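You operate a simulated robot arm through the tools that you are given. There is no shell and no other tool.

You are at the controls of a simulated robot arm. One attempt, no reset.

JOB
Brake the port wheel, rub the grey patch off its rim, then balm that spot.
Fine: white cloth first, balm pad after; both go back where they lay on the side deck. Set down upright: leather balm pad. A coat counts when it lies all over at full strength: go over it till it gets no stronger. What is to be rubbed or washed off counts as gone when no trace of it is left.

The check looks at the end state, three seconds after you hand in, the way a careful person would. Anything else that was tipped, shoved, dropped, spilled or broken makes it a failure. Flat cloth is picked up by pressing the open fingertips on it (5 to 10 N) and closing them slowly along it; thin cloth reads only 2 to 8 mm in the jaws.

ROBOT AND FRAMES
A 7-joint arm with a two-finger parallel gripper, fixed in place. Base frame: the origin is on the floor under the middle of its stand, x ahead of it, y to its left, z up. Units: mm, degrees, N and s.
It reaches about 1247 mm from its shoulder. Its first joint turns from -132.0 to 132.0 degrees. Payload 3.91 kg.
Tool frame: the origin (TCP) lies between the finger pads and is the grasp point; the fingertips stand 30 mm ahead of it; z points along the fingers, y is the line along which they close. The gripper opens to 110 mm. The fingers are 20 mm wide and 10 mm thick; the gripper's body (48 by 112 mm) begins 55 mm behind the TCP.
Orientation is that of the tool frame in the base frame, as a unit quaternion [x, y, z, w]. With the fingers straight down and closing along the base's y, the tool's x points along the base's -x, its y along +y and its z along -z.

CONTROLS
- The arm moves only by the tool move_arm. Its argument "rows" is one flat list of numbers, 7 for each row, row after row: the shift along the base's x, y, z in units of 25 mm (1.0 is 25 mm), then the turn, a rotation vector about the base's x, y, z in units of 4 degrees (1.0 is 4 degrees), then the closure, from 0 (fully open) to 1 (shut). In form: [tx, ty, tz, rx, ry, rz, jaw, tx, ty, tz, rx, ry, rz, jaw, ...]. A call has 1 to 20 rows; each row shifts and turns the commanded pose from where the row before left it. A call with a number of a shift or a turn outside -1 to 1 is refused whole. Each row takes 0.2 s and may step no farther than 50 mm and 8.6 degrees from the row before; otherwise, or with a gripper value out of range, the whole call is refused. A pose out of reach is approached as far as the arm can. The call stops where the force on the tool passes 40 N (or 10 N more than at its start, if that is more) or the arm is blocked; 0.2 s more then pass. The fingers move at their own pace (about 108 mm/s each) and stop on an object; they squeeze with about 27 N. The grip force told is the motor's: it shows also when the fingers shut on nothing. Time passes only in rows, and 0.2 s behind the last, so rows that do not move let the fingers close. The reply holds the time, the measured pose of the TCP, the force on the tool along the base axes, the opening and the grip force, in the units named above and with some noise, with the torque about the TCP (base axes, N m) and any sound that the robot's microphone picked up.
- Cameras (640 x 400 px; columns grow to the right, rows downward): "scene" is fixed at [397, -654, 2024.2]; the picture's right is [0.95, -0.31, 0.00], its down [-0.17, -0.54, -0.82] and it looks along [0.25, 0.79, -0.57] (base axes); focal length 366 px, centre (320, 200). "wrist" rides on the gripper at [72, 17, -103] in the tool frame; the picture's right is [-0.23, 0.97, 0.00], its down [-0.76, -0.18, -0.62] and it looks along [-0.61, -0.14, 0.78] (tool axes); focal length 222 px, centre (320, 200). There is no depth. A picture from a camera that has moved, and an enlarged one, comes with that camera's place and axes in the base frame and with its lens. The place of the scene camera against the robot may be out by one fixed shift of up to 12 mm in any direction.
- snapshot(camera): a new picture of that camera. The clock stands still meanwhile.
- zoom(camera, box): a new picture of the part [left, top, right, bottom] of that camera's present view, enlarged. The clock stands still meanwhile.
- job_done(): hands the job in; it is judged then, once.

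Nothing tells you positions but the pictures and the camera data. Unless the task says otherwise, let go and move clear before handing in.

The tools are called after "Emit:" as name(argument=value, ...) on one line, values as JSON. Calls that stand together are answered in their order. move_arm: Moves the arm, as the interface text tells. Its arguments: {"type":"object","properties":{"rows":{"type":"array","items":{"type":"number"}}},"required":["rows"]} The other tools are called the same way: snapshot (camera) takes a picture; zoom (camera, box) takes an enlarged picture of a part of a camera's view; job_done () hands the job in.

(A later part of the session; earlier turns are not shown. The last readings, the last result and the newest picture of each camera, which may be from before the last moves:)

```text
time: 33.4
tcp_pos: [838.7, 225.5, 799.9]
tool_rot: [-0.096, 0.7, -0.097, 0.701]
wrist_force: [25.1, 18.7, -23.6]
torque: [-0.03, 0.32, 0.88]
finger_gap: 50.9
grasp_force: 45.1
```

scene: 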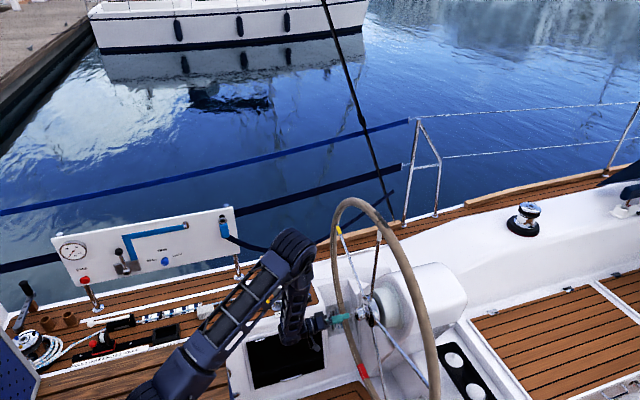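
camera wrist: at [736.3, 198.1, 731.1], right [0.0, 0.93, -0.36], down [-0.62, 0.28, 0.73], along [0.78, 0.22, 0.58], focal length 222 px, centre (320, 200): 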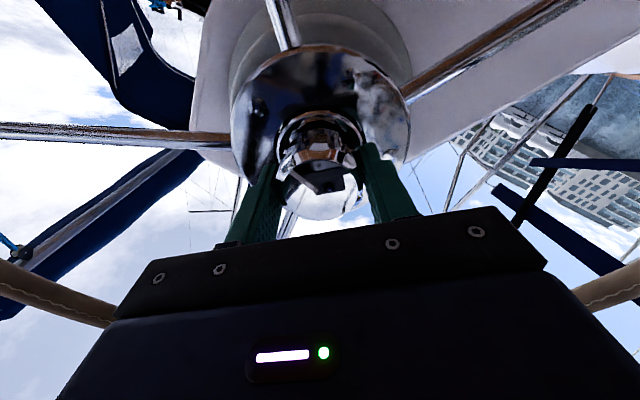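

Torque about the knob axis stays near zero; what builds up is side load. I'll relieve it and continue.

Emit:
move_arm(rows=[0.02, 0.03, -0.04, 0, 0, 0, 1, 0, 0, 0, 0, 0, 0, 1])

Emit:
move_arm(rows=[0, 0, 0, 0.7, 0, 0, 1, 0, 0, 0, 0.7, 0, 0, 1])

Emit:
zoom(camera="wrist", box=[220, 80, 420, 230])

```text
time: 34.0
tcp_pos: [839.4, 225.0, 799.2]
tool_rot: [-0.095, 0.7, -0.098, 0.701]
wrist_force: [16.1, 6.1, -12.9]
torque: [-0.01, 1.39, 0.91]
finger_gap: 50.9
grasp_force: 45.2
```

```text
time: 34.6
tcp_pos: [839.8, 224.8, 800.2]
tool_rot: [-0.06, 0.703, -0.064, 0.705]
wrist_force: [5.6, -0.8, -7.0]
torque: [-0.01, 0.85, 0.99]
finger_gap: 51.1
grasp_force: 44.7
```

```text
2.67 times, centred on (320, 155) of wrist
camera zoom: at [736.3, 229.2, 726.2], right [0.0, 1.0, 0.05], down [-0.63, -0.04, 0.78], along [0.78, -0.04, 0.62], focal length 592 px, centre (320, 320)
```

zoom: 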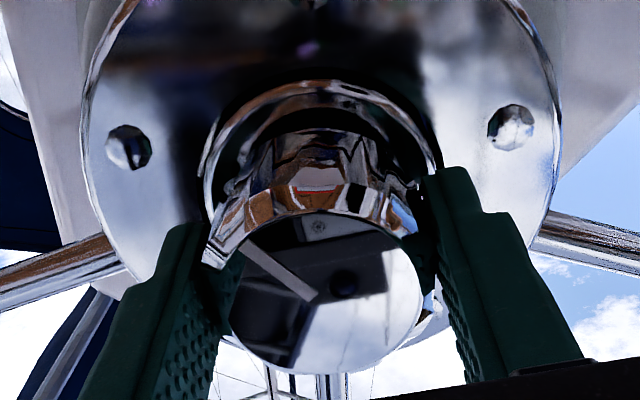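

The pointer has moved from 12 to about 4 o'clock with the wheel still. I'll continue to the arm's roll limit.

Emit:
move_arm(rows=[0, 0, -0.01, 0.8, 0, 0, 1, 0, 0, 0, 0.8, 0, 0, 1, 0, 0, 0, 0.8, 0, 0, 1])

Emit:
move_arm(rows=[0, 0, 0, 0.8, 0, 0, 1, 0, 0, 0, 0.8, 0, 0, 1])

```text
time: 35.4
tcp_pos: [839.1, 224.5, 800.0]
tool_rot: [0.0, 0.706, -0.004, 0.708]
wrist_force: [-4.4, -1.1, 7.3]
torque: [0.01, 0.31, 0.67]
finger_gap: 50.8
grasp_force: 45.1
```

```text
time: 36.0
tcp_pos: [839.1, 226.0, 799.3]
tool_rot: [0.038, 0.705, 0.035, 0.707]
wrist_force: [-8.1, -6.0, 10.6]
torque: [0.01, 0.0, 1.42]
finger_gap: 50.9
grasp_force: 45.3
```

Turning smoothly still, no torque. A little further before the limit.

Emit:
move_arm(rows=[0, 0, 0, 0.8, 0, 0, 1, 0, 0, 0, 0.8, 0, 0, 1, 0, 0, 0, 0.7, 0, 0, 1])

Emit:
zoom(camera="wrist", box=[220, 80, 420, 230])

```text
time: 36.8
tcp_pos: [838.5, 225.6, 799.6]
tool_rot: [0.095, 0.7, 0.093, 0.702]
wrist_force: [-6.5, 1.1, 13.2]
torque: [0.01, -0.84, 0.41]
finger_gap: 50.6
grasp_force: 45.0
```

```text
2.67 times, centred on (320, 155) of wrist
camera zoom: at [736.4, 260.8, 735.0], right [0.0, 0.88, 0.47], down [-0.63, -0.37, 0.69], along [0.78, -0.3, 0.55], focal length 592 px, centre (320, 320)
```

zoom: 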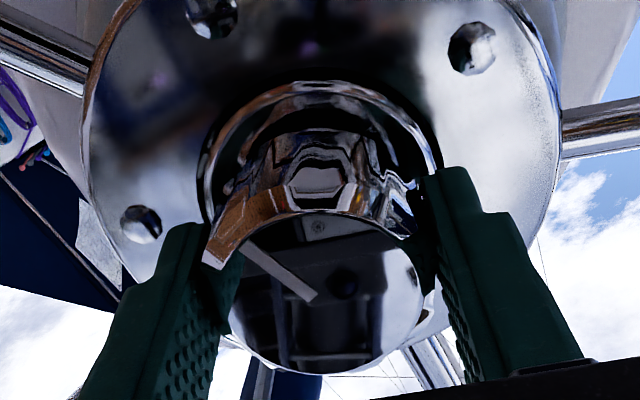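

Pointer is now past 5 o'clock, and I'm close to the roll limit. I'll release, back off a little, roll back and regrip.

Emit:
move_arm(rows=[0, 0, 0, 0, 0, 0, 0.5, 0, 0, 0, 0, 0, 0, 0, 0, 0, 0, 0, 0, 0, 0, -1, 0, 0, 0, 0, 0, 0, -0.4, 0, 0, -1, 0, 0, 0, 0, 0, 0, -1, 0, 0, 0, 0, 0, 0, -1, 0, 0, 0, 0, 0, 0, -1, 0, 0, 0, 0, 0, 0, -1, 0, 0, 0, 0, 0, 0, -1, 0, 0, 0, 0, 0, 0, -1, 0, 0, 0, 0, 0, 0, -1, 0, 0, 0, 0, 0, 0, -1, 0, 0, 0, 0, 0, 0, -1, 0, 0, 0, 0, 0, 0, -1, 0, 0, 0, 0, 0, 0, -1, 0, 0, 0, 0, 0, 0, -1, 0, 0, 0, 0, 0, 0, -1, 0, 0, 0, 0, 0, 0, -1, 0, 0, 0, 0, 0, 0, -1, 0, 0, 0])

Emit:
move_arm(rows=[0, 0, 0, -1, 0, 0, 0, 0, 0, 0, -1, 0, 0, 0, 0, 0, 0, -1, 0, 0, 0, 0, 0, 0, -1, 0, 0, 0, 0, 0, 0, -1, 0, 0, 0, 0, 0, 0, -1, 0, 0, 0, 0, 0, 0, -1, 0, 0, 0, 0, 0, 0, -1, 0, 0, 0, 0, 0, 0, -1, 0, 0, 0, 0, 0, 0, -1, 0, 0, 0, 0, 0, 0, -1, 0, 0, 0, 0, 0, 0, -1, 0, 0, 0, 0, 0, 0, -1, 0, 0, 0, 0, 0, 0, -1, 0, 0, 0, 0, 0, 0, -1, 0, 0, 0, 0, 0, 0, -1, 0, 0, 0, 0, 0, 0, -1, 0, 0, 0, 0, 0, 0, -1, 0, 0, 0])

Emit:
snapshot(camera="wrist")

```text
time: 41.0
tcp_pos: [805.5, 225.0, 799.4]
tool_rot: [-0.293, 0.642, -0.293, 0.645]
wrist_force: [0.9, 0.4, 0.4]
torque: [0.01, 0.01, 0.0]
finger_gap: 109.7
grasp_force: 0.1
```

```text
time: 44.8
tcp_pos: [804.6, 224.3, 798.2]
tool_rot: [0.615, -0.347, 0.615, -0.349]
wrist_force: [0.5, -0.2, 0.9]
torque: [0.01, 0.0, -0.01]
finger_gap: 110.0
grasp_force: 0.1
```

```text
taken
camera wrist: at [701.9, 153.5, 822.9], right [0.0, -0.31, -0.95], down [-0.63, 0.74, -0.24], along [0.78, 0.6, -0.19], focal length 222 px, centre (320, 200)
```

wrist: 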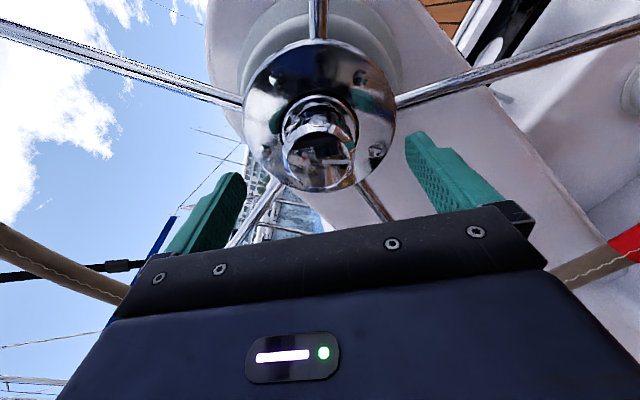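

Rolled back to about -121°. I'll advance and grip again.

Emit:
move_arm(rows=[0.7, 0, 0.02, 0, 0, 0, 0, 0.65, 0.01, 0.02, 0, 0, 0, 0, 0, 0, 0, 0, 0, 0, 0.3, 0, 0, 0, 0, 0, 0, 0.5, 0, 0, 0, 0, 0, 0, 0.7, 0, 0, 0, 0, 0, 0, 1, 0, 0, 0, 0, 0, 0, 1])

Emit:
move_arm(rows=[0, 0, 0, 1, 0, 0, 1, 0, 0, 0, 1, 0, 0, 1, 0, 0, 0, 1, 0, 0, 1, 0, 0, 0, 1, 0, 0, 1, 0, 0, 0, 1, 0, 0, 1, 0, 0, 0, 1, 0, 0, 1, 0, 0, 0, 1, 0, 0, 1])

Emit:
zoom(camera="wrist", box=[220, 80, 420, 230])

```text
time: 46.4
tcp_pos: [838.0, 224.2, 799.7]
tool_rot: [0.615, -0.348, 0.615, -0.351]
wrist_force: [6.8, 3.8, 5.3]
torque: [-0.02, 0.95, -0.33]
finger_gap: 51.1
grasp_force: 45.0
```

```text
time: 48.0
tcp_pos: [838.9, 225.7, 799.4]
tool_rot: [0.511, -0.487, 0.512, -0.488]
wrist_force: [1.2, -3.0, -4.2]
torque: [-0.42, 0.78, -0.38]
finger_gap: 51.3
grasp_force: 44.9
```

```text
2.67 times, centred on (320, 155) of wrist
camera zoom: at [735.0, 151.6, 787.7], right [0.0, 0.18, -0.98], down [-0.62, 0.77, 0.14], along [0.78, 0.61, 0.11], focal length 592 px, centre (320, 320)
```

zoom: 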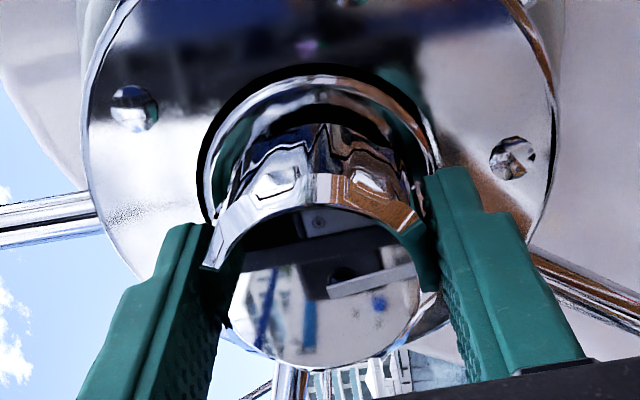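

Now there is resistance: -0.42 N·m about the knob axis, so the brake is biting. I'll keep tightening in small steps.

Emit:
move_arm(rows=[0, 0, 0, 1, 0, 0, 1, 0, 0, 0, 1, 0, 0, 1])

Emit:
move_arm(rows=[0, 0, 0, 1, 0, 0, 1, 0, 0, 0, 1, 0, 0, 1])

Emit:
zoom(camera="wrist", box=[220, 80, 420, 230])

Emit:
zoom(camera="scene", box=[300, 180, 460, 400])

```text
time: 48.6
tcp_pos: [837.5, 225.4, 799.9]
tool_rot: [-0.477, 0.52, -0.478, 0.523]
wrist_force: [-1.3, -1.6, -5.7]
torque: [-1.39, 0.88, -0.16]
finger_gap: 51.4
grasp_force: 44.9
```

```text
time: 49.2
tcp_pos: [838.6, 226.6, 800.4]
tool_rot: [-0.439, 0.554, -0.439, 0.555]
wrist_force: [-5.2, 0.6, 0.8]
torque: [-0.97, 1.06, -0.18]
finger_gap: 51.7
grasp_force: 44.8
```

```text
2.67 times, centred on (320, 155) of wrist
camera zoom: at [735.1, 158.7, 768.0], right [0.0, 0.44, -0.9], down [-0.63, 0.7, 0.34], along [0.78, 0.56, 0.28], focal length 592 px, centre (320, 320)
```

zoom: 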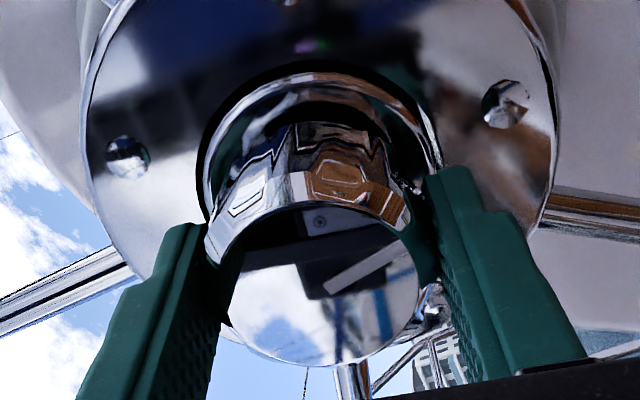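

```text
1.82 times, centred on (380, 290) of scene
camera zoom: at [397.0, -654.0, 2024.2], right [0.95, -0.31, 0.0], down [-0.17, -0.54, -0.82], along [0.25, 0.79, -0.57], focal length 664 px, centre (211, 36)
```

zoom: 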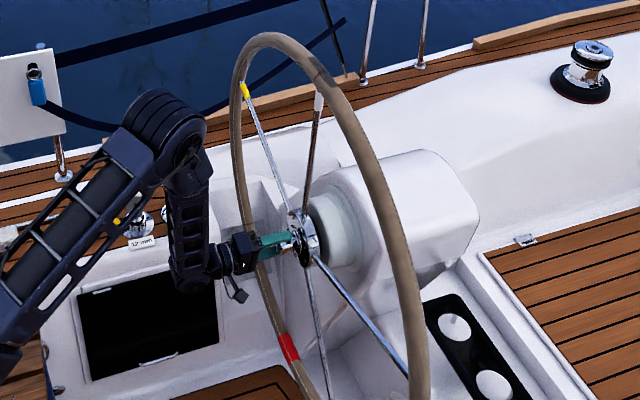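

The torque rose to 1.4 N·m and then the fingers slipped slightly on the knob, so it's close to tight. I'll regrip in place and give it one more tightening to confirm.

Emit:
move_arm(rows=[0, 0, 0, 0, 0, 0, 0.3, 0, 0, 0, 0, 0, 0, 0.3, 0, -0.02, 0, 0, 0, 0, 0.3, 0, 0, 0, 0, 0, 0, 1, 0, 0, 0, 0, 0, 0, 1, 0, 0, 0, 0, 0, 0, 1])

Emit:
move_arm(rows=[0, 0, 0, 0.5, 0, 0, 1])

Emit:
move_arm(rows=[0, 0, 0, 0.5, 0, 0, 1])

Emit:
move_arm(rows=[0, 0, 0, 0.5, 0, 0, 1])

Emit:
zoom(camera="wrist", box=[220, 80, 420, 230])

```text
time: 50.6
tcp_pos: [838.2, 225.0, 800.4]
tool_rot: [-0.439, 0.553, -0.439, 0.556]
wrist_force: [3.7, 1.1, -3.4]
torque: [-0.02, 1.04, 0.38]
finger_gap: 51.7
grasp_force: 44.8
```

```text
time: 51.0
tcp_pos: [837.0, 224.9, 800.3]
tool_rot: [-0.429, 0.561, -0.43, 0.562]
wrist_force: [-2.2, -0.4, -5.0]
torque: [-0.88, 0.85, -0.07]
finger_gap: 51.8
grasp_force: 45.2
```

```text
time: 51.4
tcp_pos: [837.4, 224.0, 799.9]
tool_rot: [-0.419, 0.568, -0.421, 0.57]
wrist_force: [0.0, -0.3, -6.9]
torque: [-0.81, 1.05, -0.1]
finger_gap: 51.9
grasp_force: 44.8
```

```text
time: 51.8
tcp_pos: [837.8, 224.5, 801.1]
tool_rot: [-0.409, 0.575, -0.41, 0.578]
wrist_force: [2.0, 0.0, -9.3]
torque: [-0.7, 1.04, 0.12]
finger_gap: 51.5
grasp_force: 44.9
```

```text
2.67 times, centred on (320, 155) of wrist
camera zoom: at [735.1, 161.6, 761.0], right [0.0, 0.53, -0.85], down [-0.63, 0.66, 0.42], along [0.78, 0.53, 0.34], focal length 592 px, centre (320, 320)
```

zoom: 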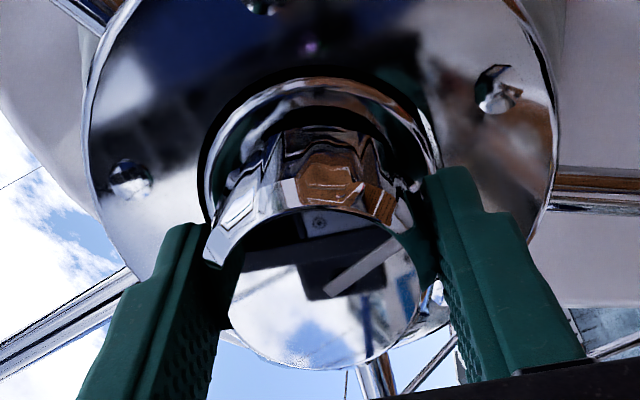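

The knob now won't turn any further and the fingers just slip at about 0.8 N·m, with the wheel unmoved: the brake is on. I'll release, back straight off and then lift away toward the side deck.

Emit:
move_arm(rows=[0, 0, 0, 0, 0, 0, 0.5, 0, 0, 0, 0, 0, 0, 0, 0, 0, 0, 0, 0, 0, 0, -1, 0, 0, 0, 0, 0, 0, -1, 0, 0, 0, 0, 0, 0, -1, 0, 0, 0, 0, 0, 0])

Emit:
zoom(camera="wrist", box=[240, 30, 400, 170])

Emit:
move_arm(rows=[-0.36, 0.16, 0.45, 1, 0, 0, 0, -0.36, 0.16, 0.45, 1, 0, 0, 0, -0.36, 0.16, 0.45, 1, 0, 0, 0, -0.36, 0.16, 0.45, 1, 0, 0, 0, -0.36, 0.16, 0.45, 1, 0, 0, 0, -0.36, 0.16, 0.45, 1, 0, 0, 0, -0.36, 0.16, 0.45, 1, 0, 0, 0, -0.36, 0.16, 0.45, 1, 0, 0, 0, -0.36, 0.16, 0.45, 1, 0, 0, 0, -0.36, 0.16, 0.45, 1, 0, 0, 0, -0.36, 0.16, 0.45, 1, 0, 0, 0, -0.36, 0.16, 0.45, 1, 0, 0, 0, -0.36, 0.16, 0.45, 1, 0, 0, 0, -0.36, 0.16, 0.45, 1, 0, 0, 0, -0.36, 0.16, 0.45, 1, 0, 0, 0, -0.36, 0.16, 0.45, 1, 0, 0, 0, -0.36, 0.16, 0.45, 1, 0, 0, 0, -0.36, 0.16, 0.45, 0.75, 0, 0, 0])

Emit:
snapshot(camera="scene")

```text
time: 53.2
tcp_pos: [762.9, 224.7, 799.4]
tool_rot: [-0.409, 0.575, -0.41, 0.578]
wrist_force: [0.1, 0.2, 0.6]
torque: [-0.01, -0.04, -0.01]
finger_gap: 110.2
grasp_force: 0.0
```

```text
2.86 times, centred on (320, 100) of wrist
camera zoom: at [660.8, 162.2, 760.7], right [0.0, 0.53, -0.85], down [-0.63, 0.66, 0.41], along [0.78, 0.53, 0.34], focal length 635 px, centre (320, 486)
```

zoom: 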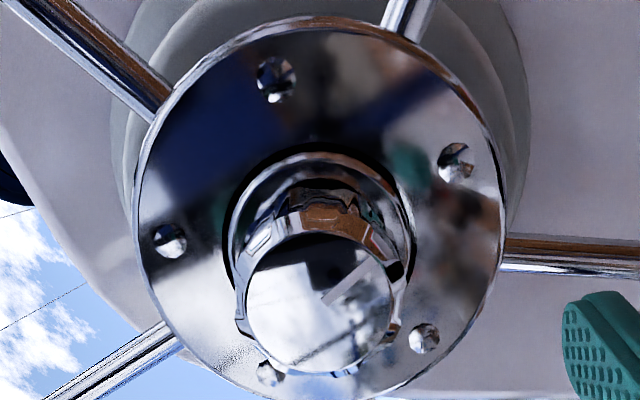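

```text
time: 57.0
tcp_pos: [602.6, 296.0, 1001.3]
tool_rot: [0.002, 0.707, 0.0, 0.708]
wrist_force: [0.8, 0.0, 0.0]
torque: [-0.01, -0.04, -0.01]
finger_gap: 110.1
grasp_force: 0.0
```

```text
taken
```

scene: 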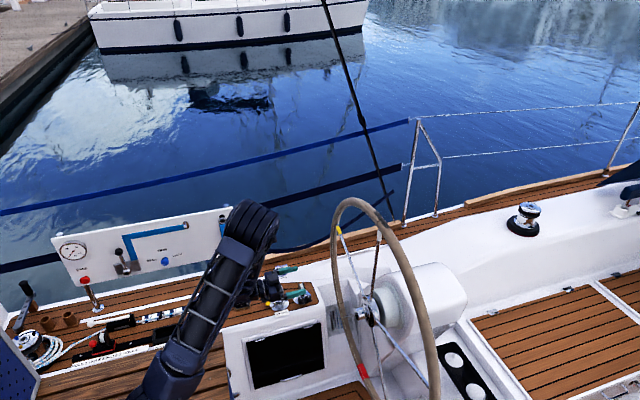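

The knob's pointer now sits well round from where it began and the arm is clear. I'll lift and turn the gripper downward, heading for the side deck.

Emit:
move_arm(rows=[-0.3, 0.26, 0.4, 0, 1, 0, 0, -0.3, 0.26, 0.4, 0, 1, 0, 0, -0.3, 0.26, 0.4, 0, 1, 0, 0, -0.3, 0.26, 0.4, 0, 1, 0, 0, -0.3, 0.26, 0.4, 0, 1, 0, 0, -0.3, 0.26, 0.4, 0, 1, 0, 0, -0.3, 0.26, 0.4, 0, 1, 0, 0, -0.3, 0.26, 0.4, 0, 1, 0, 0, -0.3, 0.26, 0.4, 0, 1, 0, 0, -0.3, 0.26, 0.4, 0, 1, 0, 0, -0.3, 0.26, 0.4, 0, 1, 0, 0, -0.3, 0.26, 0.4, 0, 1, 0, 0, -0.3, 0.26, 0.4, 0, 1, 0, 0, -0.3, 0.26, 0.4, 0, 1, 0, 0, -0.3, 0.26, 0.4, 0, 1, 0, 0, -0.3, 0.26, 0.4, 0, 1, 0, 0, -0.3, 0.26, 0.4, 0, 1, 0, 0, -0.3, 0.26, 0.4, 0, 1, 0, 0, -0.3, 0.26, 0.4, 0, 1, 0, 0, -0.3, 0.26, 0.4, 0, 1, 0, 0])

Emit:
snapshot(camera="scene")

Emit:
snapshot(camera="wrist")

```text
time: 61.2
tcp_pos: [450.7, 424.3, 1202.6]
tool_rot: [0.001, 0.996, -0.002, 0.088]
wrist_force: [-0.1, 0.1, -0.3]
torque: [0.01, -0.02, 0.0]
finger_gap: 110.1
grasp_force: 0.1
```

```text
taken
```

scene: 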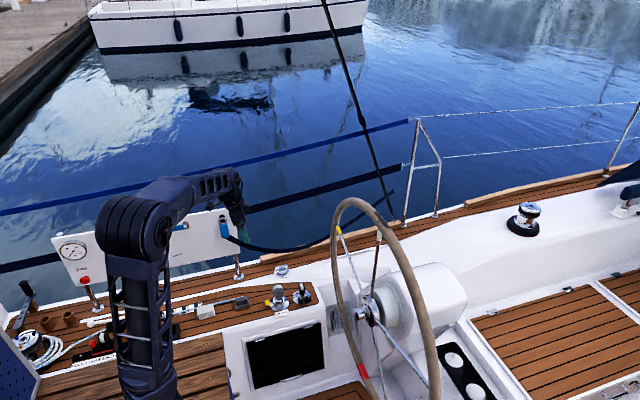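

```text
taken
camera wrist: at [362.4, 443.5, 1292.0], right [0.23, 0.97, 0.04], down [0.64, -0.18, 0.75], along [0.73, -0.15, -0.66], focal length 222 px, centre (320, 200)
```

wrist: 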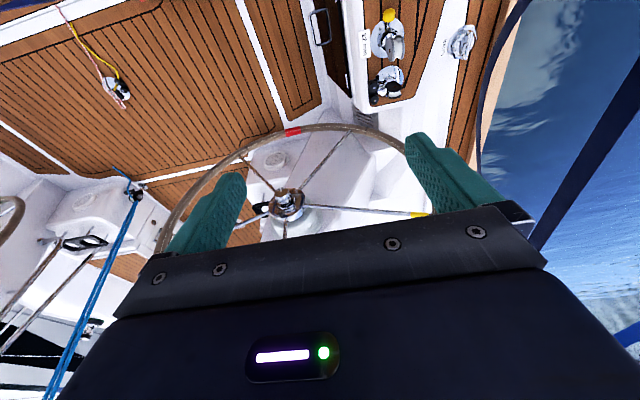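

Good posture. I'll finish turning the hand down and move over the cloth, staying well above the deck.

Emit:
move_arm(rows=[-0.65, 0.5, -0.6, 0, 1, 0, 0, -0.65, 0.5, -0.6, 0, 1, 0, 0, -0.65, 0.5, -0.6, 0, 0.5, 0, 0, -0.65, 0.5, -0.6, 0, 0, 0, 0, -0.65, 0.5, -0.6, 0, 0, 0, 0, -0.65, 0.5, -0.6, 0, 0, 0, 0, -0.65, 0.5, -0.6, 0, 0, 0, 0, -0.65, 0.5, -0.6, 0, 0, 0, 0, -0.65, 0.5, -0.6, 0, 0, 0, 0, -0.65, 0.5, -0.6, 0, 0, 0, 0, -0.65, 0.5, -0.6, 0, 0, 0, 0, -0.65, 0.5, -0.6, 0, 0, 0, 0, -0.65, 0.5, -0.6, 0, 0, 0, 0, -0.65, 0.5, -0.6, 0, 0, 0, 0])

Emit:
snapshot(camera="wrist")

Emit:
snapshot(camera="scene")

```text
time: 64.2
tcp_pos: [226.4, 601.7, 990.1]
tool_rot: [0.002, 1.0, -0.002, 0.002]
wrist_force: [0.9, -0.1, -0.4]
torque: [0.03, 0.01, -0.03]
finger_gap: 110.2
grasp_force: 0.1
```

```text
taken
camera wrist: at [154.1, 619.5, 1095.2], right [0.23, 0.97, 0.0], down [0.76, -0.18, 0.63], along [0.61, -0.15, -0.78], focal length 222 px, centre (320, 200)
```

wrist: 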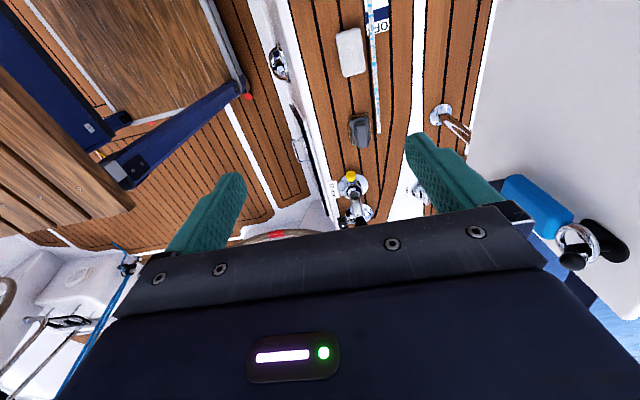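

```text
taken
```

scene: 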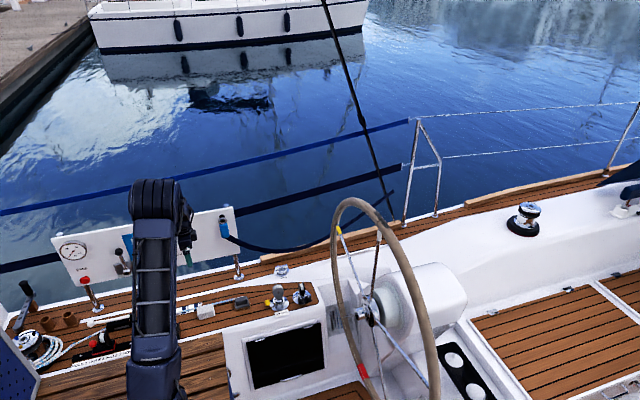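

The folded white cloth lies around (218, 670) and the balm pad around (398, 668) on the deck, with a rope just outboard of the cloth. I'll zoom in on both.

Emit:
zoom(camera="wrist", box=[310, 10, 410, 90])

Emit:
zoom(camera="wrist", box=[310, 90, 410, 170])

```text
5.00 times, centred on (360, 50) of wrist
camera zoom: at [154.1, 619.5, 1095.2], right [0.23, 0.97, 0.0], down [0.76, -0.18, 0.63], along [0.61, -0.15, -0.78], focal length 1111 px, centre (120, 950)
```

zoom: 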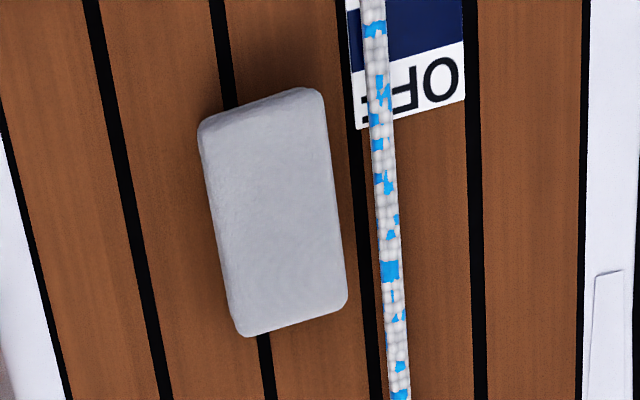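

```text
5.00 times, centred on (360, 130) of wrist
camera zoom: at [154.1, 619.5, 1095.2], right [0.23, 0.97, 0.0], down [0.76, -0.18, 0.63], along [0.61, -0.15, -0.78], focal length 1111 px, centre (120, 550)
```

zoom: 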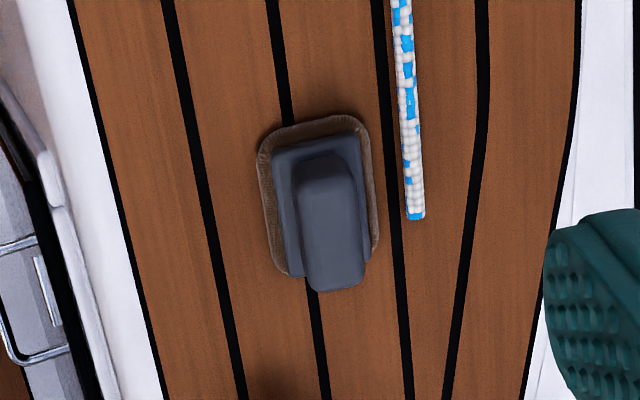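

The cloth is a folded block about 78 × 48 mm, long side along x, centre near (221, 671); the rope runs about 20 mm outboard of it. I'll come down above it with the jaws partly closed to stay off the rope.

Emit:
move_arm(rows=[-0.017, 0.23, -0.96, 0, 0, 0, 0.2, -0.017, 0.23, -0.96, 0, 0, 0, 0.4, -0.017, 0.23, -0.96, 0, 0, 0, 0.4, -0.017, 0.23, -0.96, 0, 0, 0, 0.4, -0.017, 0.23, -0.96, 0, 0, 0, 0.4, -0.017, 0.23, -0.96, 0, 0, 0, 0.4, -0.017, 0.23, -0.96, 0, 0, 0, 0.4, -0.017, 0.23, -0.96, 0, 0, 0, 0.4, -0.017, 0.23, -0.96, 0, 0, 0, 0.4, -0.017, 0.23, -0.96, 0, 0, 0, 0.4, -0.017, 0.23, -0.96, 0, 0, 0, 0.4, -0.017, 0.23, -0.96, 0, 0, 0, 0.4])

Emit:
snapshot(camera="wrist")

Emit:
snapshot(camera="scene")

```text
time: 66.8
tcp_pos: [218.6, 671.2, 703.6]
tool_rot: [0.001, 1.0, -0.002, 0.001]
wrist_force: [0.3, 0.3, -0.3]
torque: [-0.07, -0.01, 0.0]
finger_gap: 66.0
grasp_force: 0.0
```

```text
taken
camera wrist: at [146.2, 689.2, 808.3], right [0.23, 0.97, 0.0], down [0.76, -0.18, 0.63], along [0.61, -0.15, -0.78], focal length 222 px, centre (320, 200)
```

wrist: 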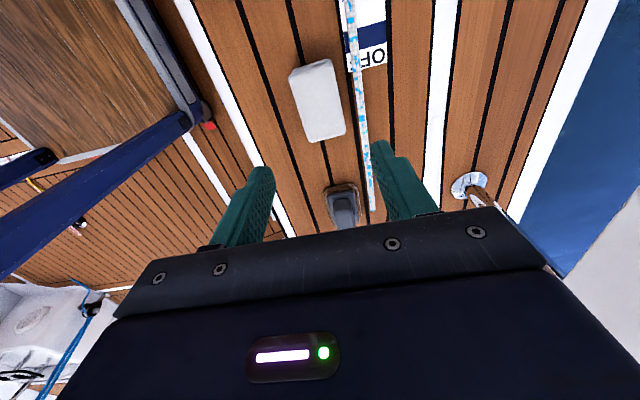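

```text
taken
```

scene: 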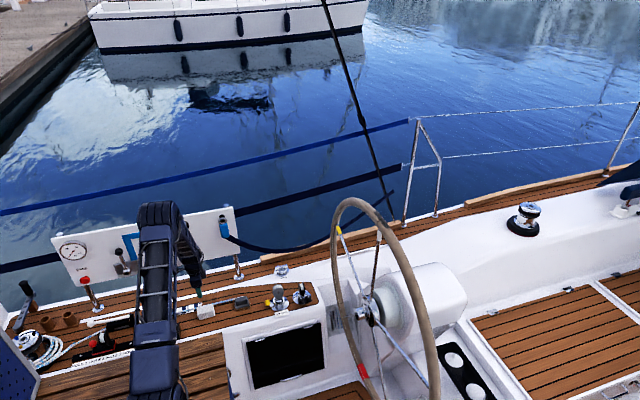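

The cloth is now straight ahead of the fingers. I'll zoom to measure its position and the deck height.

Emit:
zoom(camera="wrist", box=[260, 40, 420, 160])

Emit:
zoom(camera="scene", box=[160, 260, 280, 340])

```text
3.33 times, centred on (340, 100) of wrist
camera zoom: at [146.2, 689.2, 808.3], right [0.23, 0.97, 0.0], down [0.76, -0.18, 0.63], along [0.61, -0.15, -0.78], focal length 740 px, centre (253, 533)
```

zoom: 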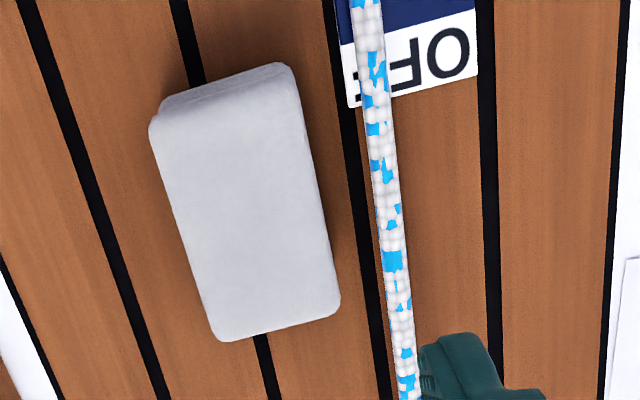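

```text
5.00 times, centred on (220, 300) of scene
camera zoom: at [397.0, -654.0, 2024.2], right [0.95, -0.31, 0.0], down [-0.17, -0.54, -0.82], along [0.25, 0.79, -0.57], focal length 1827 px, centre (820, -300)
```

zoom: 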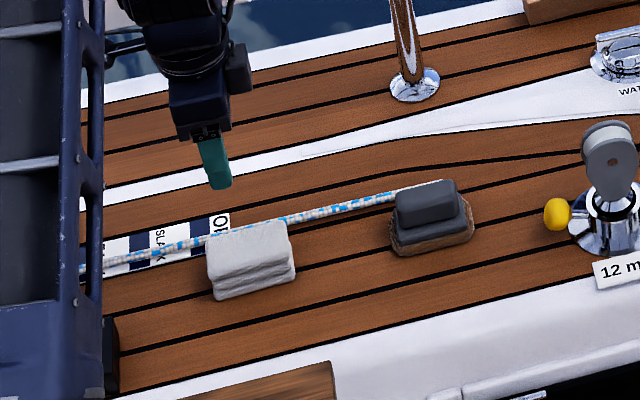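

Cloth top is near z=536, deck near z=498, and its centre at (219.7, 670.6). I'll descend so the fingertips reach about 18 mm above the deck, leaving the lower part of the folded cloth free for rubbing.

Emit:
move_arm(rows=[0.04, 0, -1, 0, 0, 0, 0.4, 0, 0, -1, 0, 0, 0, 0.4, 0, 0, -1, 0, 0, 0, 0.4, 0, 0, -1, 0, 0, 0, 0.4, 0, 0, -1, 0, 0, 0, 0.4])

Emit:
snapshot(camera="wrist")

Emit:
zoom(camera="scene", box=[160, 260, 280, 340])

```text
time: 68.0
tcp_pos: [220.5, 671.2, 578.4]
tool_rot: [0.001, 1.0, -0.001, 0.0]
wrist_force: [-0.4, -1.2, 1.4]
torque: [-0.02, 0.0, 0.0]
finger_gap: 66.2
grasp_force: 0.0
```

```text
taken
camera wrist: at [147.4, 688.9, 682.5], right [0.23, 0.97, 0.0], down [0.76, -0.18, 0.63], along [0.61, -0.15, -0.78], focal length 222 px, centre (320, 200)
```

wrist: 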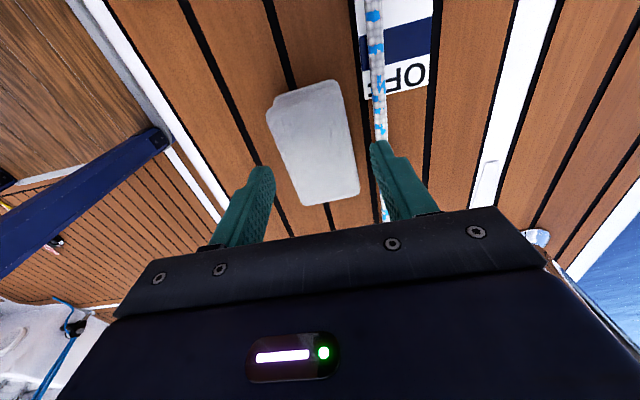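

```text
5.00 times, centred on (220, 300) of scene
camera zoom: at [397.0, -654.0, 2024.2], right [0.95, -0.31, 0.0], down [-0.17, -0.54, -0.82], along [0.25, 0.79, -0.57], focal length 1827 px, centre (820, -300)
```

zoom: 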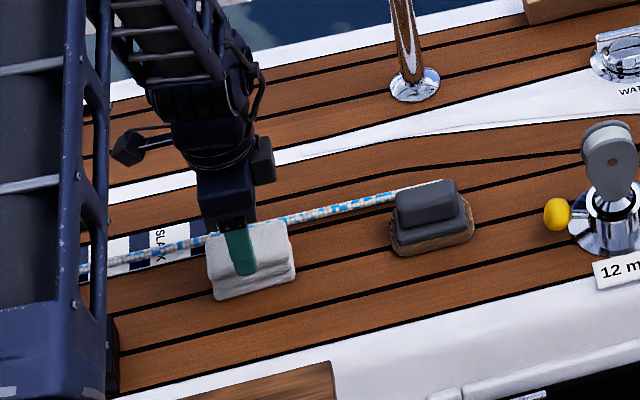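

Centred on the cloth; tips are about 12 mm above it. I'll lower 32 mm and close gently.

Emit:
move_arm(rows=[0, -0.03, -0.7, 0, 0, 0, 0.4, 0, 0, -0.58, 0, 0, 0, 0.4, 0, 0, 0, 0, 0, 0, 0.45, 0, 0, 0, 0, 0, 0, 0.5])

Emit:
snapshot(camera="wrist")

Emit:
zoom(camera="scene", box=[180, 280, 240, 325])

```text
time: 69.0
tcp_pos: [219.5, 670.0, 547.1]
tool_rot: [0.002, 1.0, -0.001, 0.0]
wrist_force: [0.9, 0.9, 0.5]
torque: [-0.03, 0.04, 0.03]
finger_gap: 54.9
grasp_force: 0.0
```

```text
taken
camera wrist: at [147.9, 688.3, 651.3], right [0.23, 0.97, 0.0], down [0.76, -0.18, 0.63], along [0.61, -0.15, -0.78], focal length 222 px, centre (320, 200)
```

wrist: 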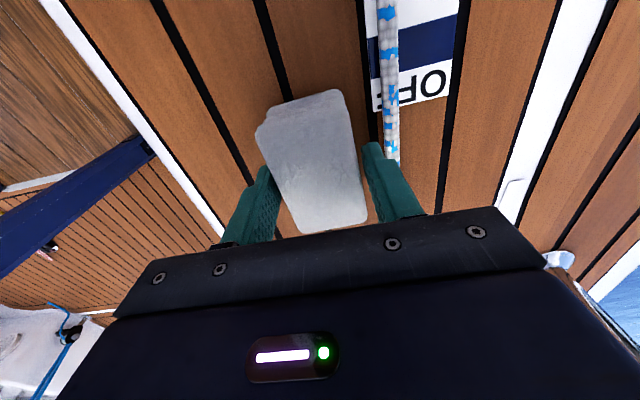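

```text
8.89 times, centred on (210, 302) of scene
camera zoom: at [397.0, -654.0, 2024.2], right [0.95, -0.31, 0.0], down [-0.17, -0.54, -0.82], along [0.25, 0.79, -0.57], focal length 3249 px, centre (1298, -711)
```

zoom: 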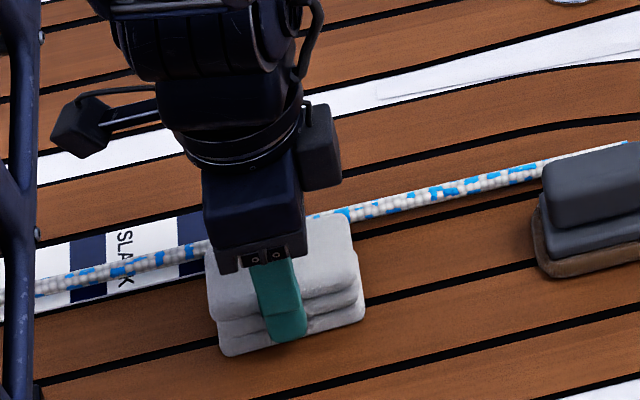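

The fingers are on either side of the folded cloth, tips off the deck. I'll close.

Emit:
move_arm(rows=[0, 0, 0, 0, 0, 0, 0.55, 0, 0, 0, 0, 0, 0, 0.6, 0, 0, 0, 0, 0, 0, 0.7, 0, 0, 0, 0, 0, 0, 1, 0, 0, 0, 0, 0, 0, 1])

Emit:
snapshot(camera="wrist")

Emit:
zoom(camera="scene", box=[180, 280, 240, 325])

```text
time: 70.2
tcp_pos: [219.9, 670.0, 547.8]
tool_rot: [0.002, 1.0, -0.002, 0.001]
wrist_force: [-0.5, -0.4, 0.4]
torque: [0.04, -0.04, -0.03]
finger_gap: 49.7
grasp_force: 27.0
```

```text
taken
camera wrist: at [147.9, 688.3, 651.4], right [0.23, 0.97, 0.0], down [0.76, -0.18, 0.63], along [0.61, -0.15, -0.78], focal length 222 px, centre (320, 200)
```

wrist: 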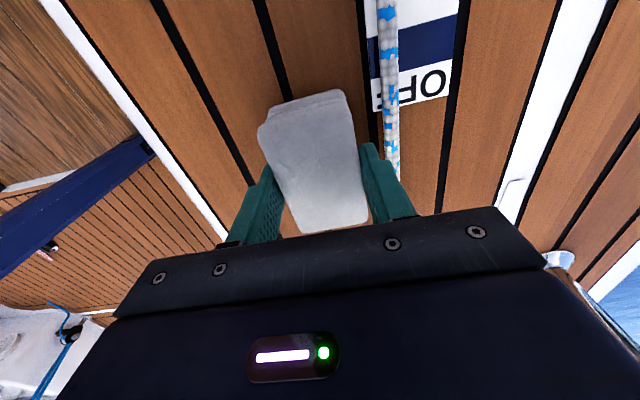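

```text
8.89 times, centred on (210, 302) of scene
camera zoom: at [397.0, -654.0, 2024.2], right [0.95, -0.31, 0.0], down [-0.17, -0.54, -0.82], along [0.25, 0.79, -0.57], focal length 3249 px, centre (1298, -711)
```

zoom: 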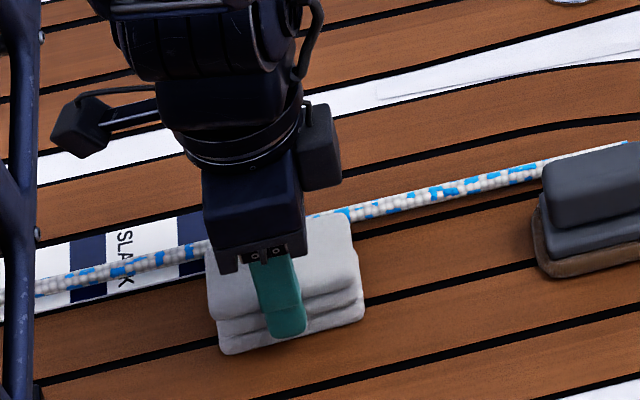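

Cloth gripped (49.7 mm, 27 N). Before lifting I'll take a sharp look at the patch on the rim.

Emit:
zoom(camera="scene", box=[360, 200, 408, 230])

Emit:
move_arm(rows=[0, 0, 0.5, 0, 0, 0, 1, 0, 0, 1, 0, 0, 0, 1, 0, 0, 1, 0, 0, 0, 1, 0, 0, 1, 0, 0, 0, 1, 0, 0, 1, 0, 0, 0, 1, 0, 0, 1, 0, 0, 0, 1])

Emit:
snapshot(camera="wrist")

Emit:
zoom(camera="scene", box=[160, 240, 280, 330])

```text
13.33 times, centred on (384, 215) of scene
camera zoom: at [397.0, -654.0, 2024.2], right [0.95, -0.31, 0.0], down [-0.17, -0.54, -0.82], along [0.25, 0.79, -0.57], focal length 4873 px, centre (-533, 0)
```

zoom: 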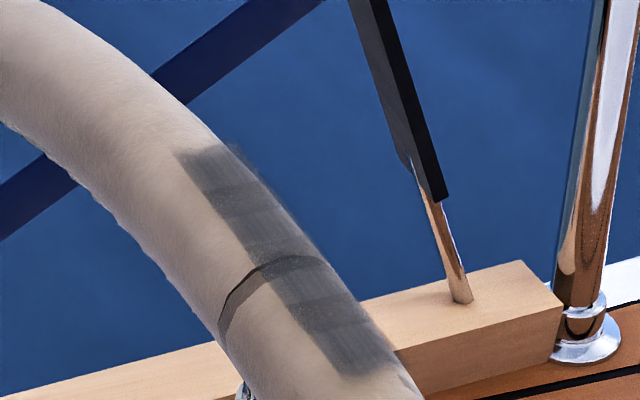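

```text
time: 71.6
tcp_pos: [220.1, 670.4, 684.4]
tool_rot: [0.002, 1.0, -0.003, 0.002]
wrist_force: [-1.2, -0.4, -0.3]
torque: [-0.02, 0.03, 0.05]
finger_gap: 49.7
grasp_force: 26.4
```

```text
taken
camera wrist: at [147.7, 688.0, 788.3], right [0.23, 0.97, 0.0], down [0.76, -0.18, 0.63], along [0.61, -0.15, -0.78], focal length 222 px, centre (320, 200)
```

wrist: 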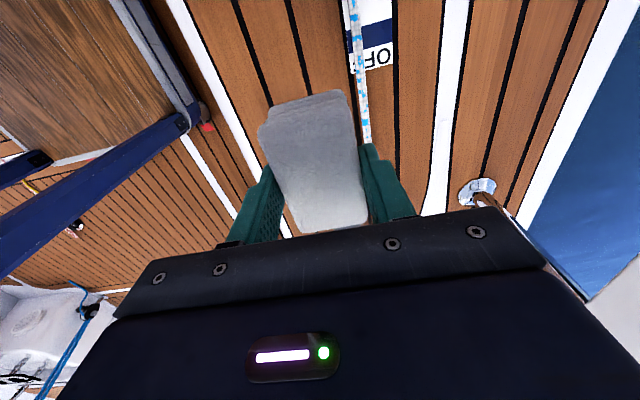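

```text
4.44 times, centred on (220, 285) of scene
camera zoom: at [397.0, -654.0, 2024.2], right [0.95, -0.31, 0.0], down [-0.17, -0.54, -0.82], along [0.25, 0.79, -0.57], focal length 1624 px, centre (764, -178)
```

zoom: 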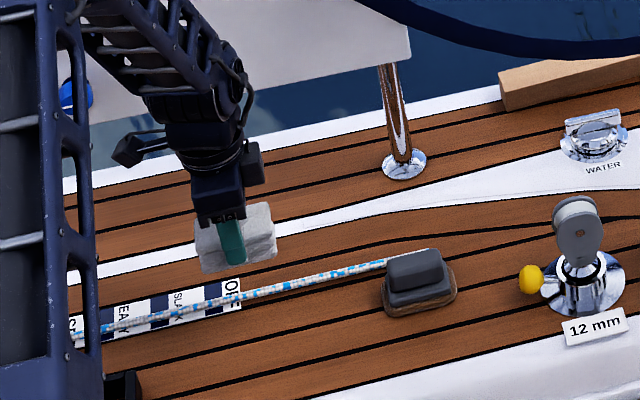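

The patch is a dark rectangle about 75 mm long on the rim's top, slightly to the forward side, spanning the white spoke's seam. The cloth is held cleanly; I'll carry it up and over toward the rim.

Emit:
move_arm(rows=[0.1, -0.1, 1, 0, 0, 0, 1, 0.1, -0.1, 1, 0, 0, 0, 1, 0.2, -0.2, 1, 0, 0, 0, 1, 0.3, -0.3, 1, 0, 0, 0, 1, 0.4, -0.3, 1, 0, 0, 0, 1, 0.4, -0.3, 1, 0, 0, 0, 1, 0.4, -0.3, 1, 0, 0, 0, 1, 0.4, -0.3, 1, 0, 0, 0, 1, 0.4, -0.3, 1, 0, 0, 0, 1, 0.4, -0.3, 1, 0, 0, 0, 1, 0.4, -0.3, 1, 0, 0, 0, 1, 0.4, -0.3, 1, 0, 0, 0, 1, 0.4, -0.3, 1, 0, 0, 0, 1, 0.4, -0.3, 1, 0, 0, 0, 1, 0.4, -0.3, 1, 0, 0, 0, 1, 0.4, -0.3, 1, 0, 0, 0, 1, 0.4, -0.3, 1, 0, 0, 0, 1, 0.4, -0.3, 1, 0, 0, 0, 1, 0.4, -0.3, 1, 0, 0, 0, 1, 0.4, -0.3, 1, 0, 0, 0, 1])

Emit:
snapshot(camera="scene")

```text
time: 75.8
tcp_pos: [398.6, 533.4, 1182.4]
tool_rot: [0.001, 1.0, -0.002, 0.0]
wrist_force: [0.0, -0.1, -0.1]
torque: [-0.02, 0.0, -0.01]
finger_gap: 49.6
grasp_force: 26.6
```

```text
taken
```

scene: 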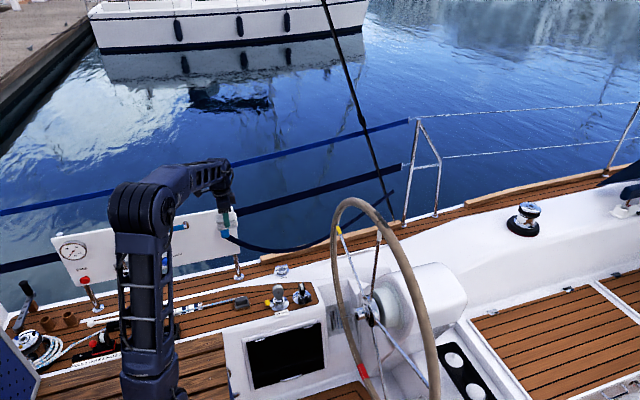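

Clear of everything. I'll carry on up and forward, staying well above the rim.

Emit:
move_arm(rows=[0.5, -0.67, 0.9, 0, 0, 0, 1, 0.5, -0.67, 0.9, 0, 0, 0, 1, 0.86, -0.67, 0.9, 0, 0, 0, 1, 0.86, -0.67, 0.9, 0, 0, 0, 1, 0.86, -0.67, 0.9, 0, 0, 0, 1, 0.86, -0.67, 0.9, 0, 0, 0, 1, 0.86, -0.67, 0.9, 0, 0, 0, 1, 0.86, -0.67, 0.9, 0, 0, 0, 1, 0.86, -0.67, 0.9, 0, 0, 0, 1, 0.86, -0.67, 0.9, 0, 0, 0, 1, 0.86, -0.67, 0.9, 0, 0, 0, 1, 0.86, -0.67, 0.9, 0, 0, 0, 1, 0.86, -0.67, 0.9, 0, 0, 0, 1, 0.86, -0.67, 0.9, 0, 0, 0, 1])

Emit:
move_arm(rows=[0.9, -0.32, -0.1, 0, 0, 0, 1, 0.9, -0.32, -0.1, 0, 0, 0, 1, 0.9, -0.32, -0.1, 0, 0, 0, 1, 0.9, -0.32, -0.1, 0, 0, 0, 1, 0.9, -0.32, -0.1, 0, 0, 0, 1, 0.9, -0.32, -0.1, 0, 0, 0, 1, 0.9, -0.32, -0.1, 0, 0, 0, 1, 0.9, -0.32, -0.1, 0, 0, 0, 1, 0.9, -0.32, -0.1, 0, 0, 0, 1])

Emit:
snapshot(camera="wrist")

Emit:
snapshot(camera="scene")

```text
time: 78.8
tcp_pos: [681.6, 296.8, 1499.8]
tool_rot: [0.001, 1.0, -0.002, 0.001]
wrist_force: [-0.5, 0.3, -0.3]
torque: [0.01, -0.02, 0.0]
finger_gap: 49.1
grasp_force: 27.1
```

```text
time: 80.8
tcp_pos: [885.1, 224.0, 1478.1]
tool_rot: [0.001, 1.0, -0.002, 0.003]
wrist_force: [-0.8, 0.8, -0.5]
torque: [0.04, -0.03, 0.01]
finger_gap: 49.0
grasp_force: 27.6
```

```text
taken
camera wrist: at [811.7, 241.7, 1582.6], right [0.23, 0.97, 0.0], down [0.76, -0.18, 0.63], along [0.61, -0.15, -0.78], focal length 222 px, centre (320, 200)
```

wrist: 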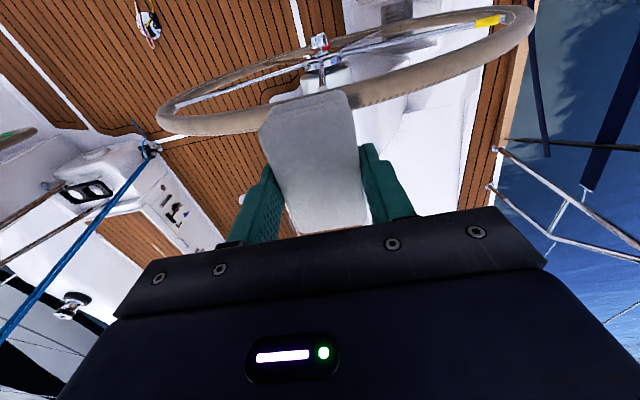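

```text
taken
```

scene: 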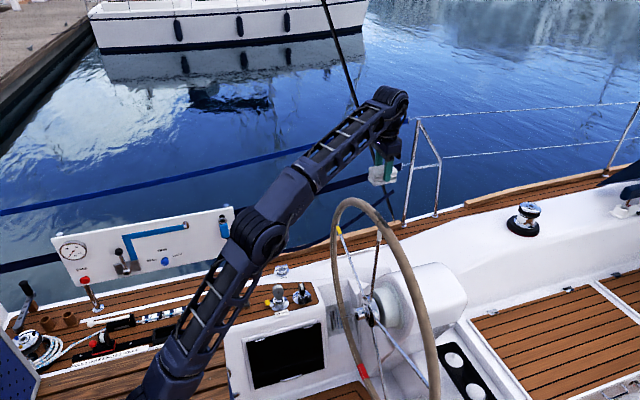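

The cloth hides the patch from the wrist camera. I'll move forward a bit so the rim shows above the cloth in the picture.

Emit:
move_arm(rows=[1, 0, 0, 0, 0, 0, 1, 1, 0, 0, 0, 0, 0, 1, 0.4, 0, 0, 0, 0, 0, 1])

Emit:
snapshot(camera="wrist")

Emit:
zoom(camera="wrist", box=[240, 10, 400, 110])

```text
time: 81.6
tcp_pos: [900.5, 224.6, 1476.9]
tool_rot: [0.002, 1.0, -0.002, 0.001]
wrist_force: [0.0, -0.4, 0.1]
torque: [-0.03, 0.0, 0.0]
finger_gap: 49.4
grasp_force: 26.7
out of reach, approached as far as the arm can: row 1, 2, 3
```

```text
taken
camera wrist: at [829.4, 241.8, 1581.7], right [0.23, 0.97, 0.0], down [0.76, -0.18, 0.63], along [0.61, -0.15, -0.78], focal length 222 px, centre (320, 200)
```

wrist: 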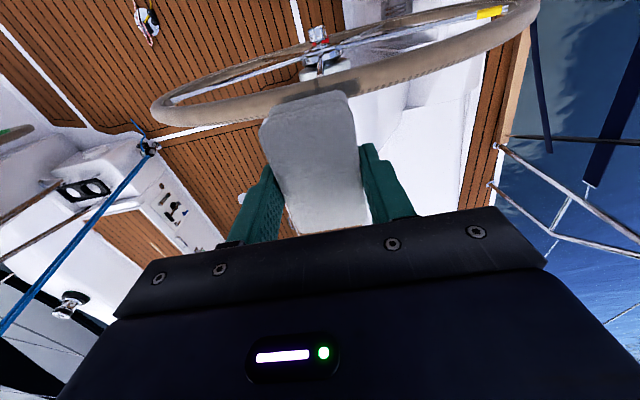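

```text
4.00 times, centred on (320, 60) of wrist
camera zoom: at [829.4, 241.8, 1581.7], right [0.23, 0.97, 0.0], down [0.76, -0.18, 0.63], along [0.61, -0.15, -0.78], focal length 888 px, centre (320, 760)
```

zoom: 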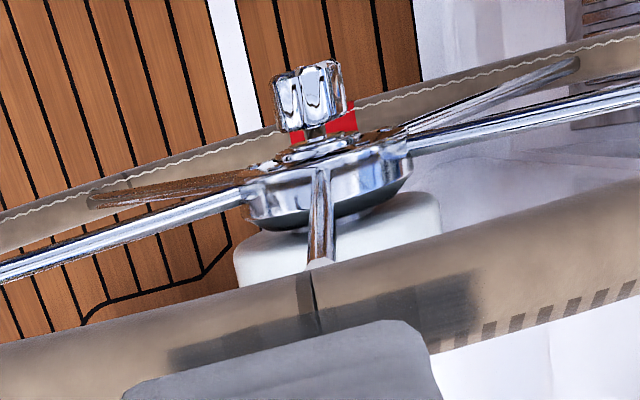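

The reach limit is near here at this height, but the seam and patch are partly visible: it starts about mid-top and extends to the forward side. I'll shift sideways and lower to see it without the cloth in the way.

Emit:
move_arm(rows=[0, 0.96, -0.62, 0, 0, 0, 1, 0.2, 0.96, -0.62, 0, 0, 0, 1, 0.4, 0.96, -0.62, 0, 0, 0, 1, 0.5, 0.96, -0.62, 0, 0, 0, 1, 0.5, 0.96, -0.62, 0, 0, 0, 1, 0.5, 0, 0, 0, 0, 0, 1])

Emit:
snapshot(camera="wrist")

Emit:
zoom(camera="wrist", box=[100, 30, 260, 130])

```text
time: 83.0
tcp_pos: [920.3, 309.9, 1416.0]
tool_rot: [0.002, 1.0, -0.002, 0.002]
wrist_force: [-0.3, -0.1, -1.1]
torque: [0.0, 0.01, -0.01]
finger_gap: 49.3
grasp_force: 27.6
out of reach, approached as far as the arm can: row 4, 5, 6
```

```text
taken
camera wrist: at [848.0, 327.7, 1520.5], right [0.23, 0.97, 0.0], down [0.76, -0.18, 0.63], along [0.61, -0.15, -0.78], focal length 222 px, centre (320, 200)
```

wrist: 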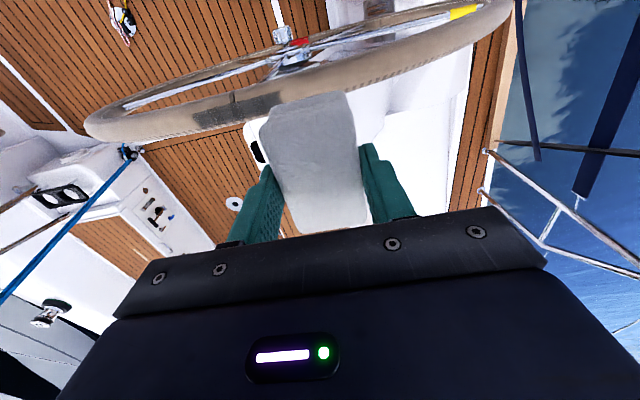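

```text
4.00 times, centred on (180, 80) of wrist
camera zoom: at [848.0, 327.7, 1520.5], right [0.23, 0.97, 0.0], down [0.76, -0.18, 0.63], along [0.61, -0.15, -0.78], focal length 888 px, centre (880, 680)
```

zoom: 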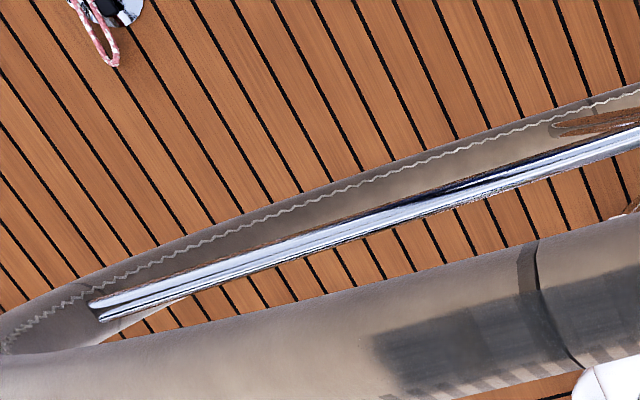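

The patch is visible now. I'll zoom right onto it.

Emit:
zoom(camera="wrist", box=[180, 80, 276, 140])

Emit:
zoom(camera="scene", box=[360, 140, 440, 240])

```text
6.67 times, centred on (228, 110) of wrist
camera zoom: at [848.0, 327.7, 1520.5], right [0.23, 0.97, 0.0], down [0.76, -0.18, 0.63], along [0.61, -0.15, -0.78], focal length 1481 px, centre (933, 800)
```

zoom: 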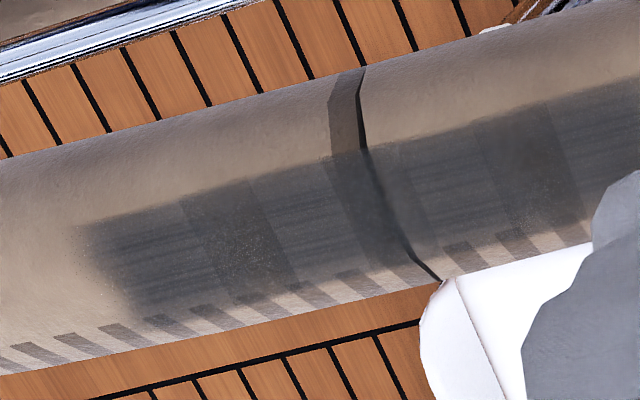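

```text
4.00 times, centred on (400, 190) of scene
camera zoom: at [397.0, -654.0, 2024.2], right [0.95, -0.31, 0.0], down [-0.17, -0.54, -0.82], along [0.25, 0.79, -0.57], focal length 1462 px, centre (0, 240)
```

zoom: 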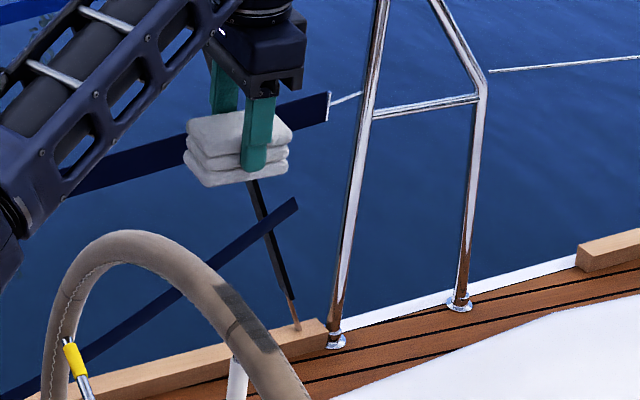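

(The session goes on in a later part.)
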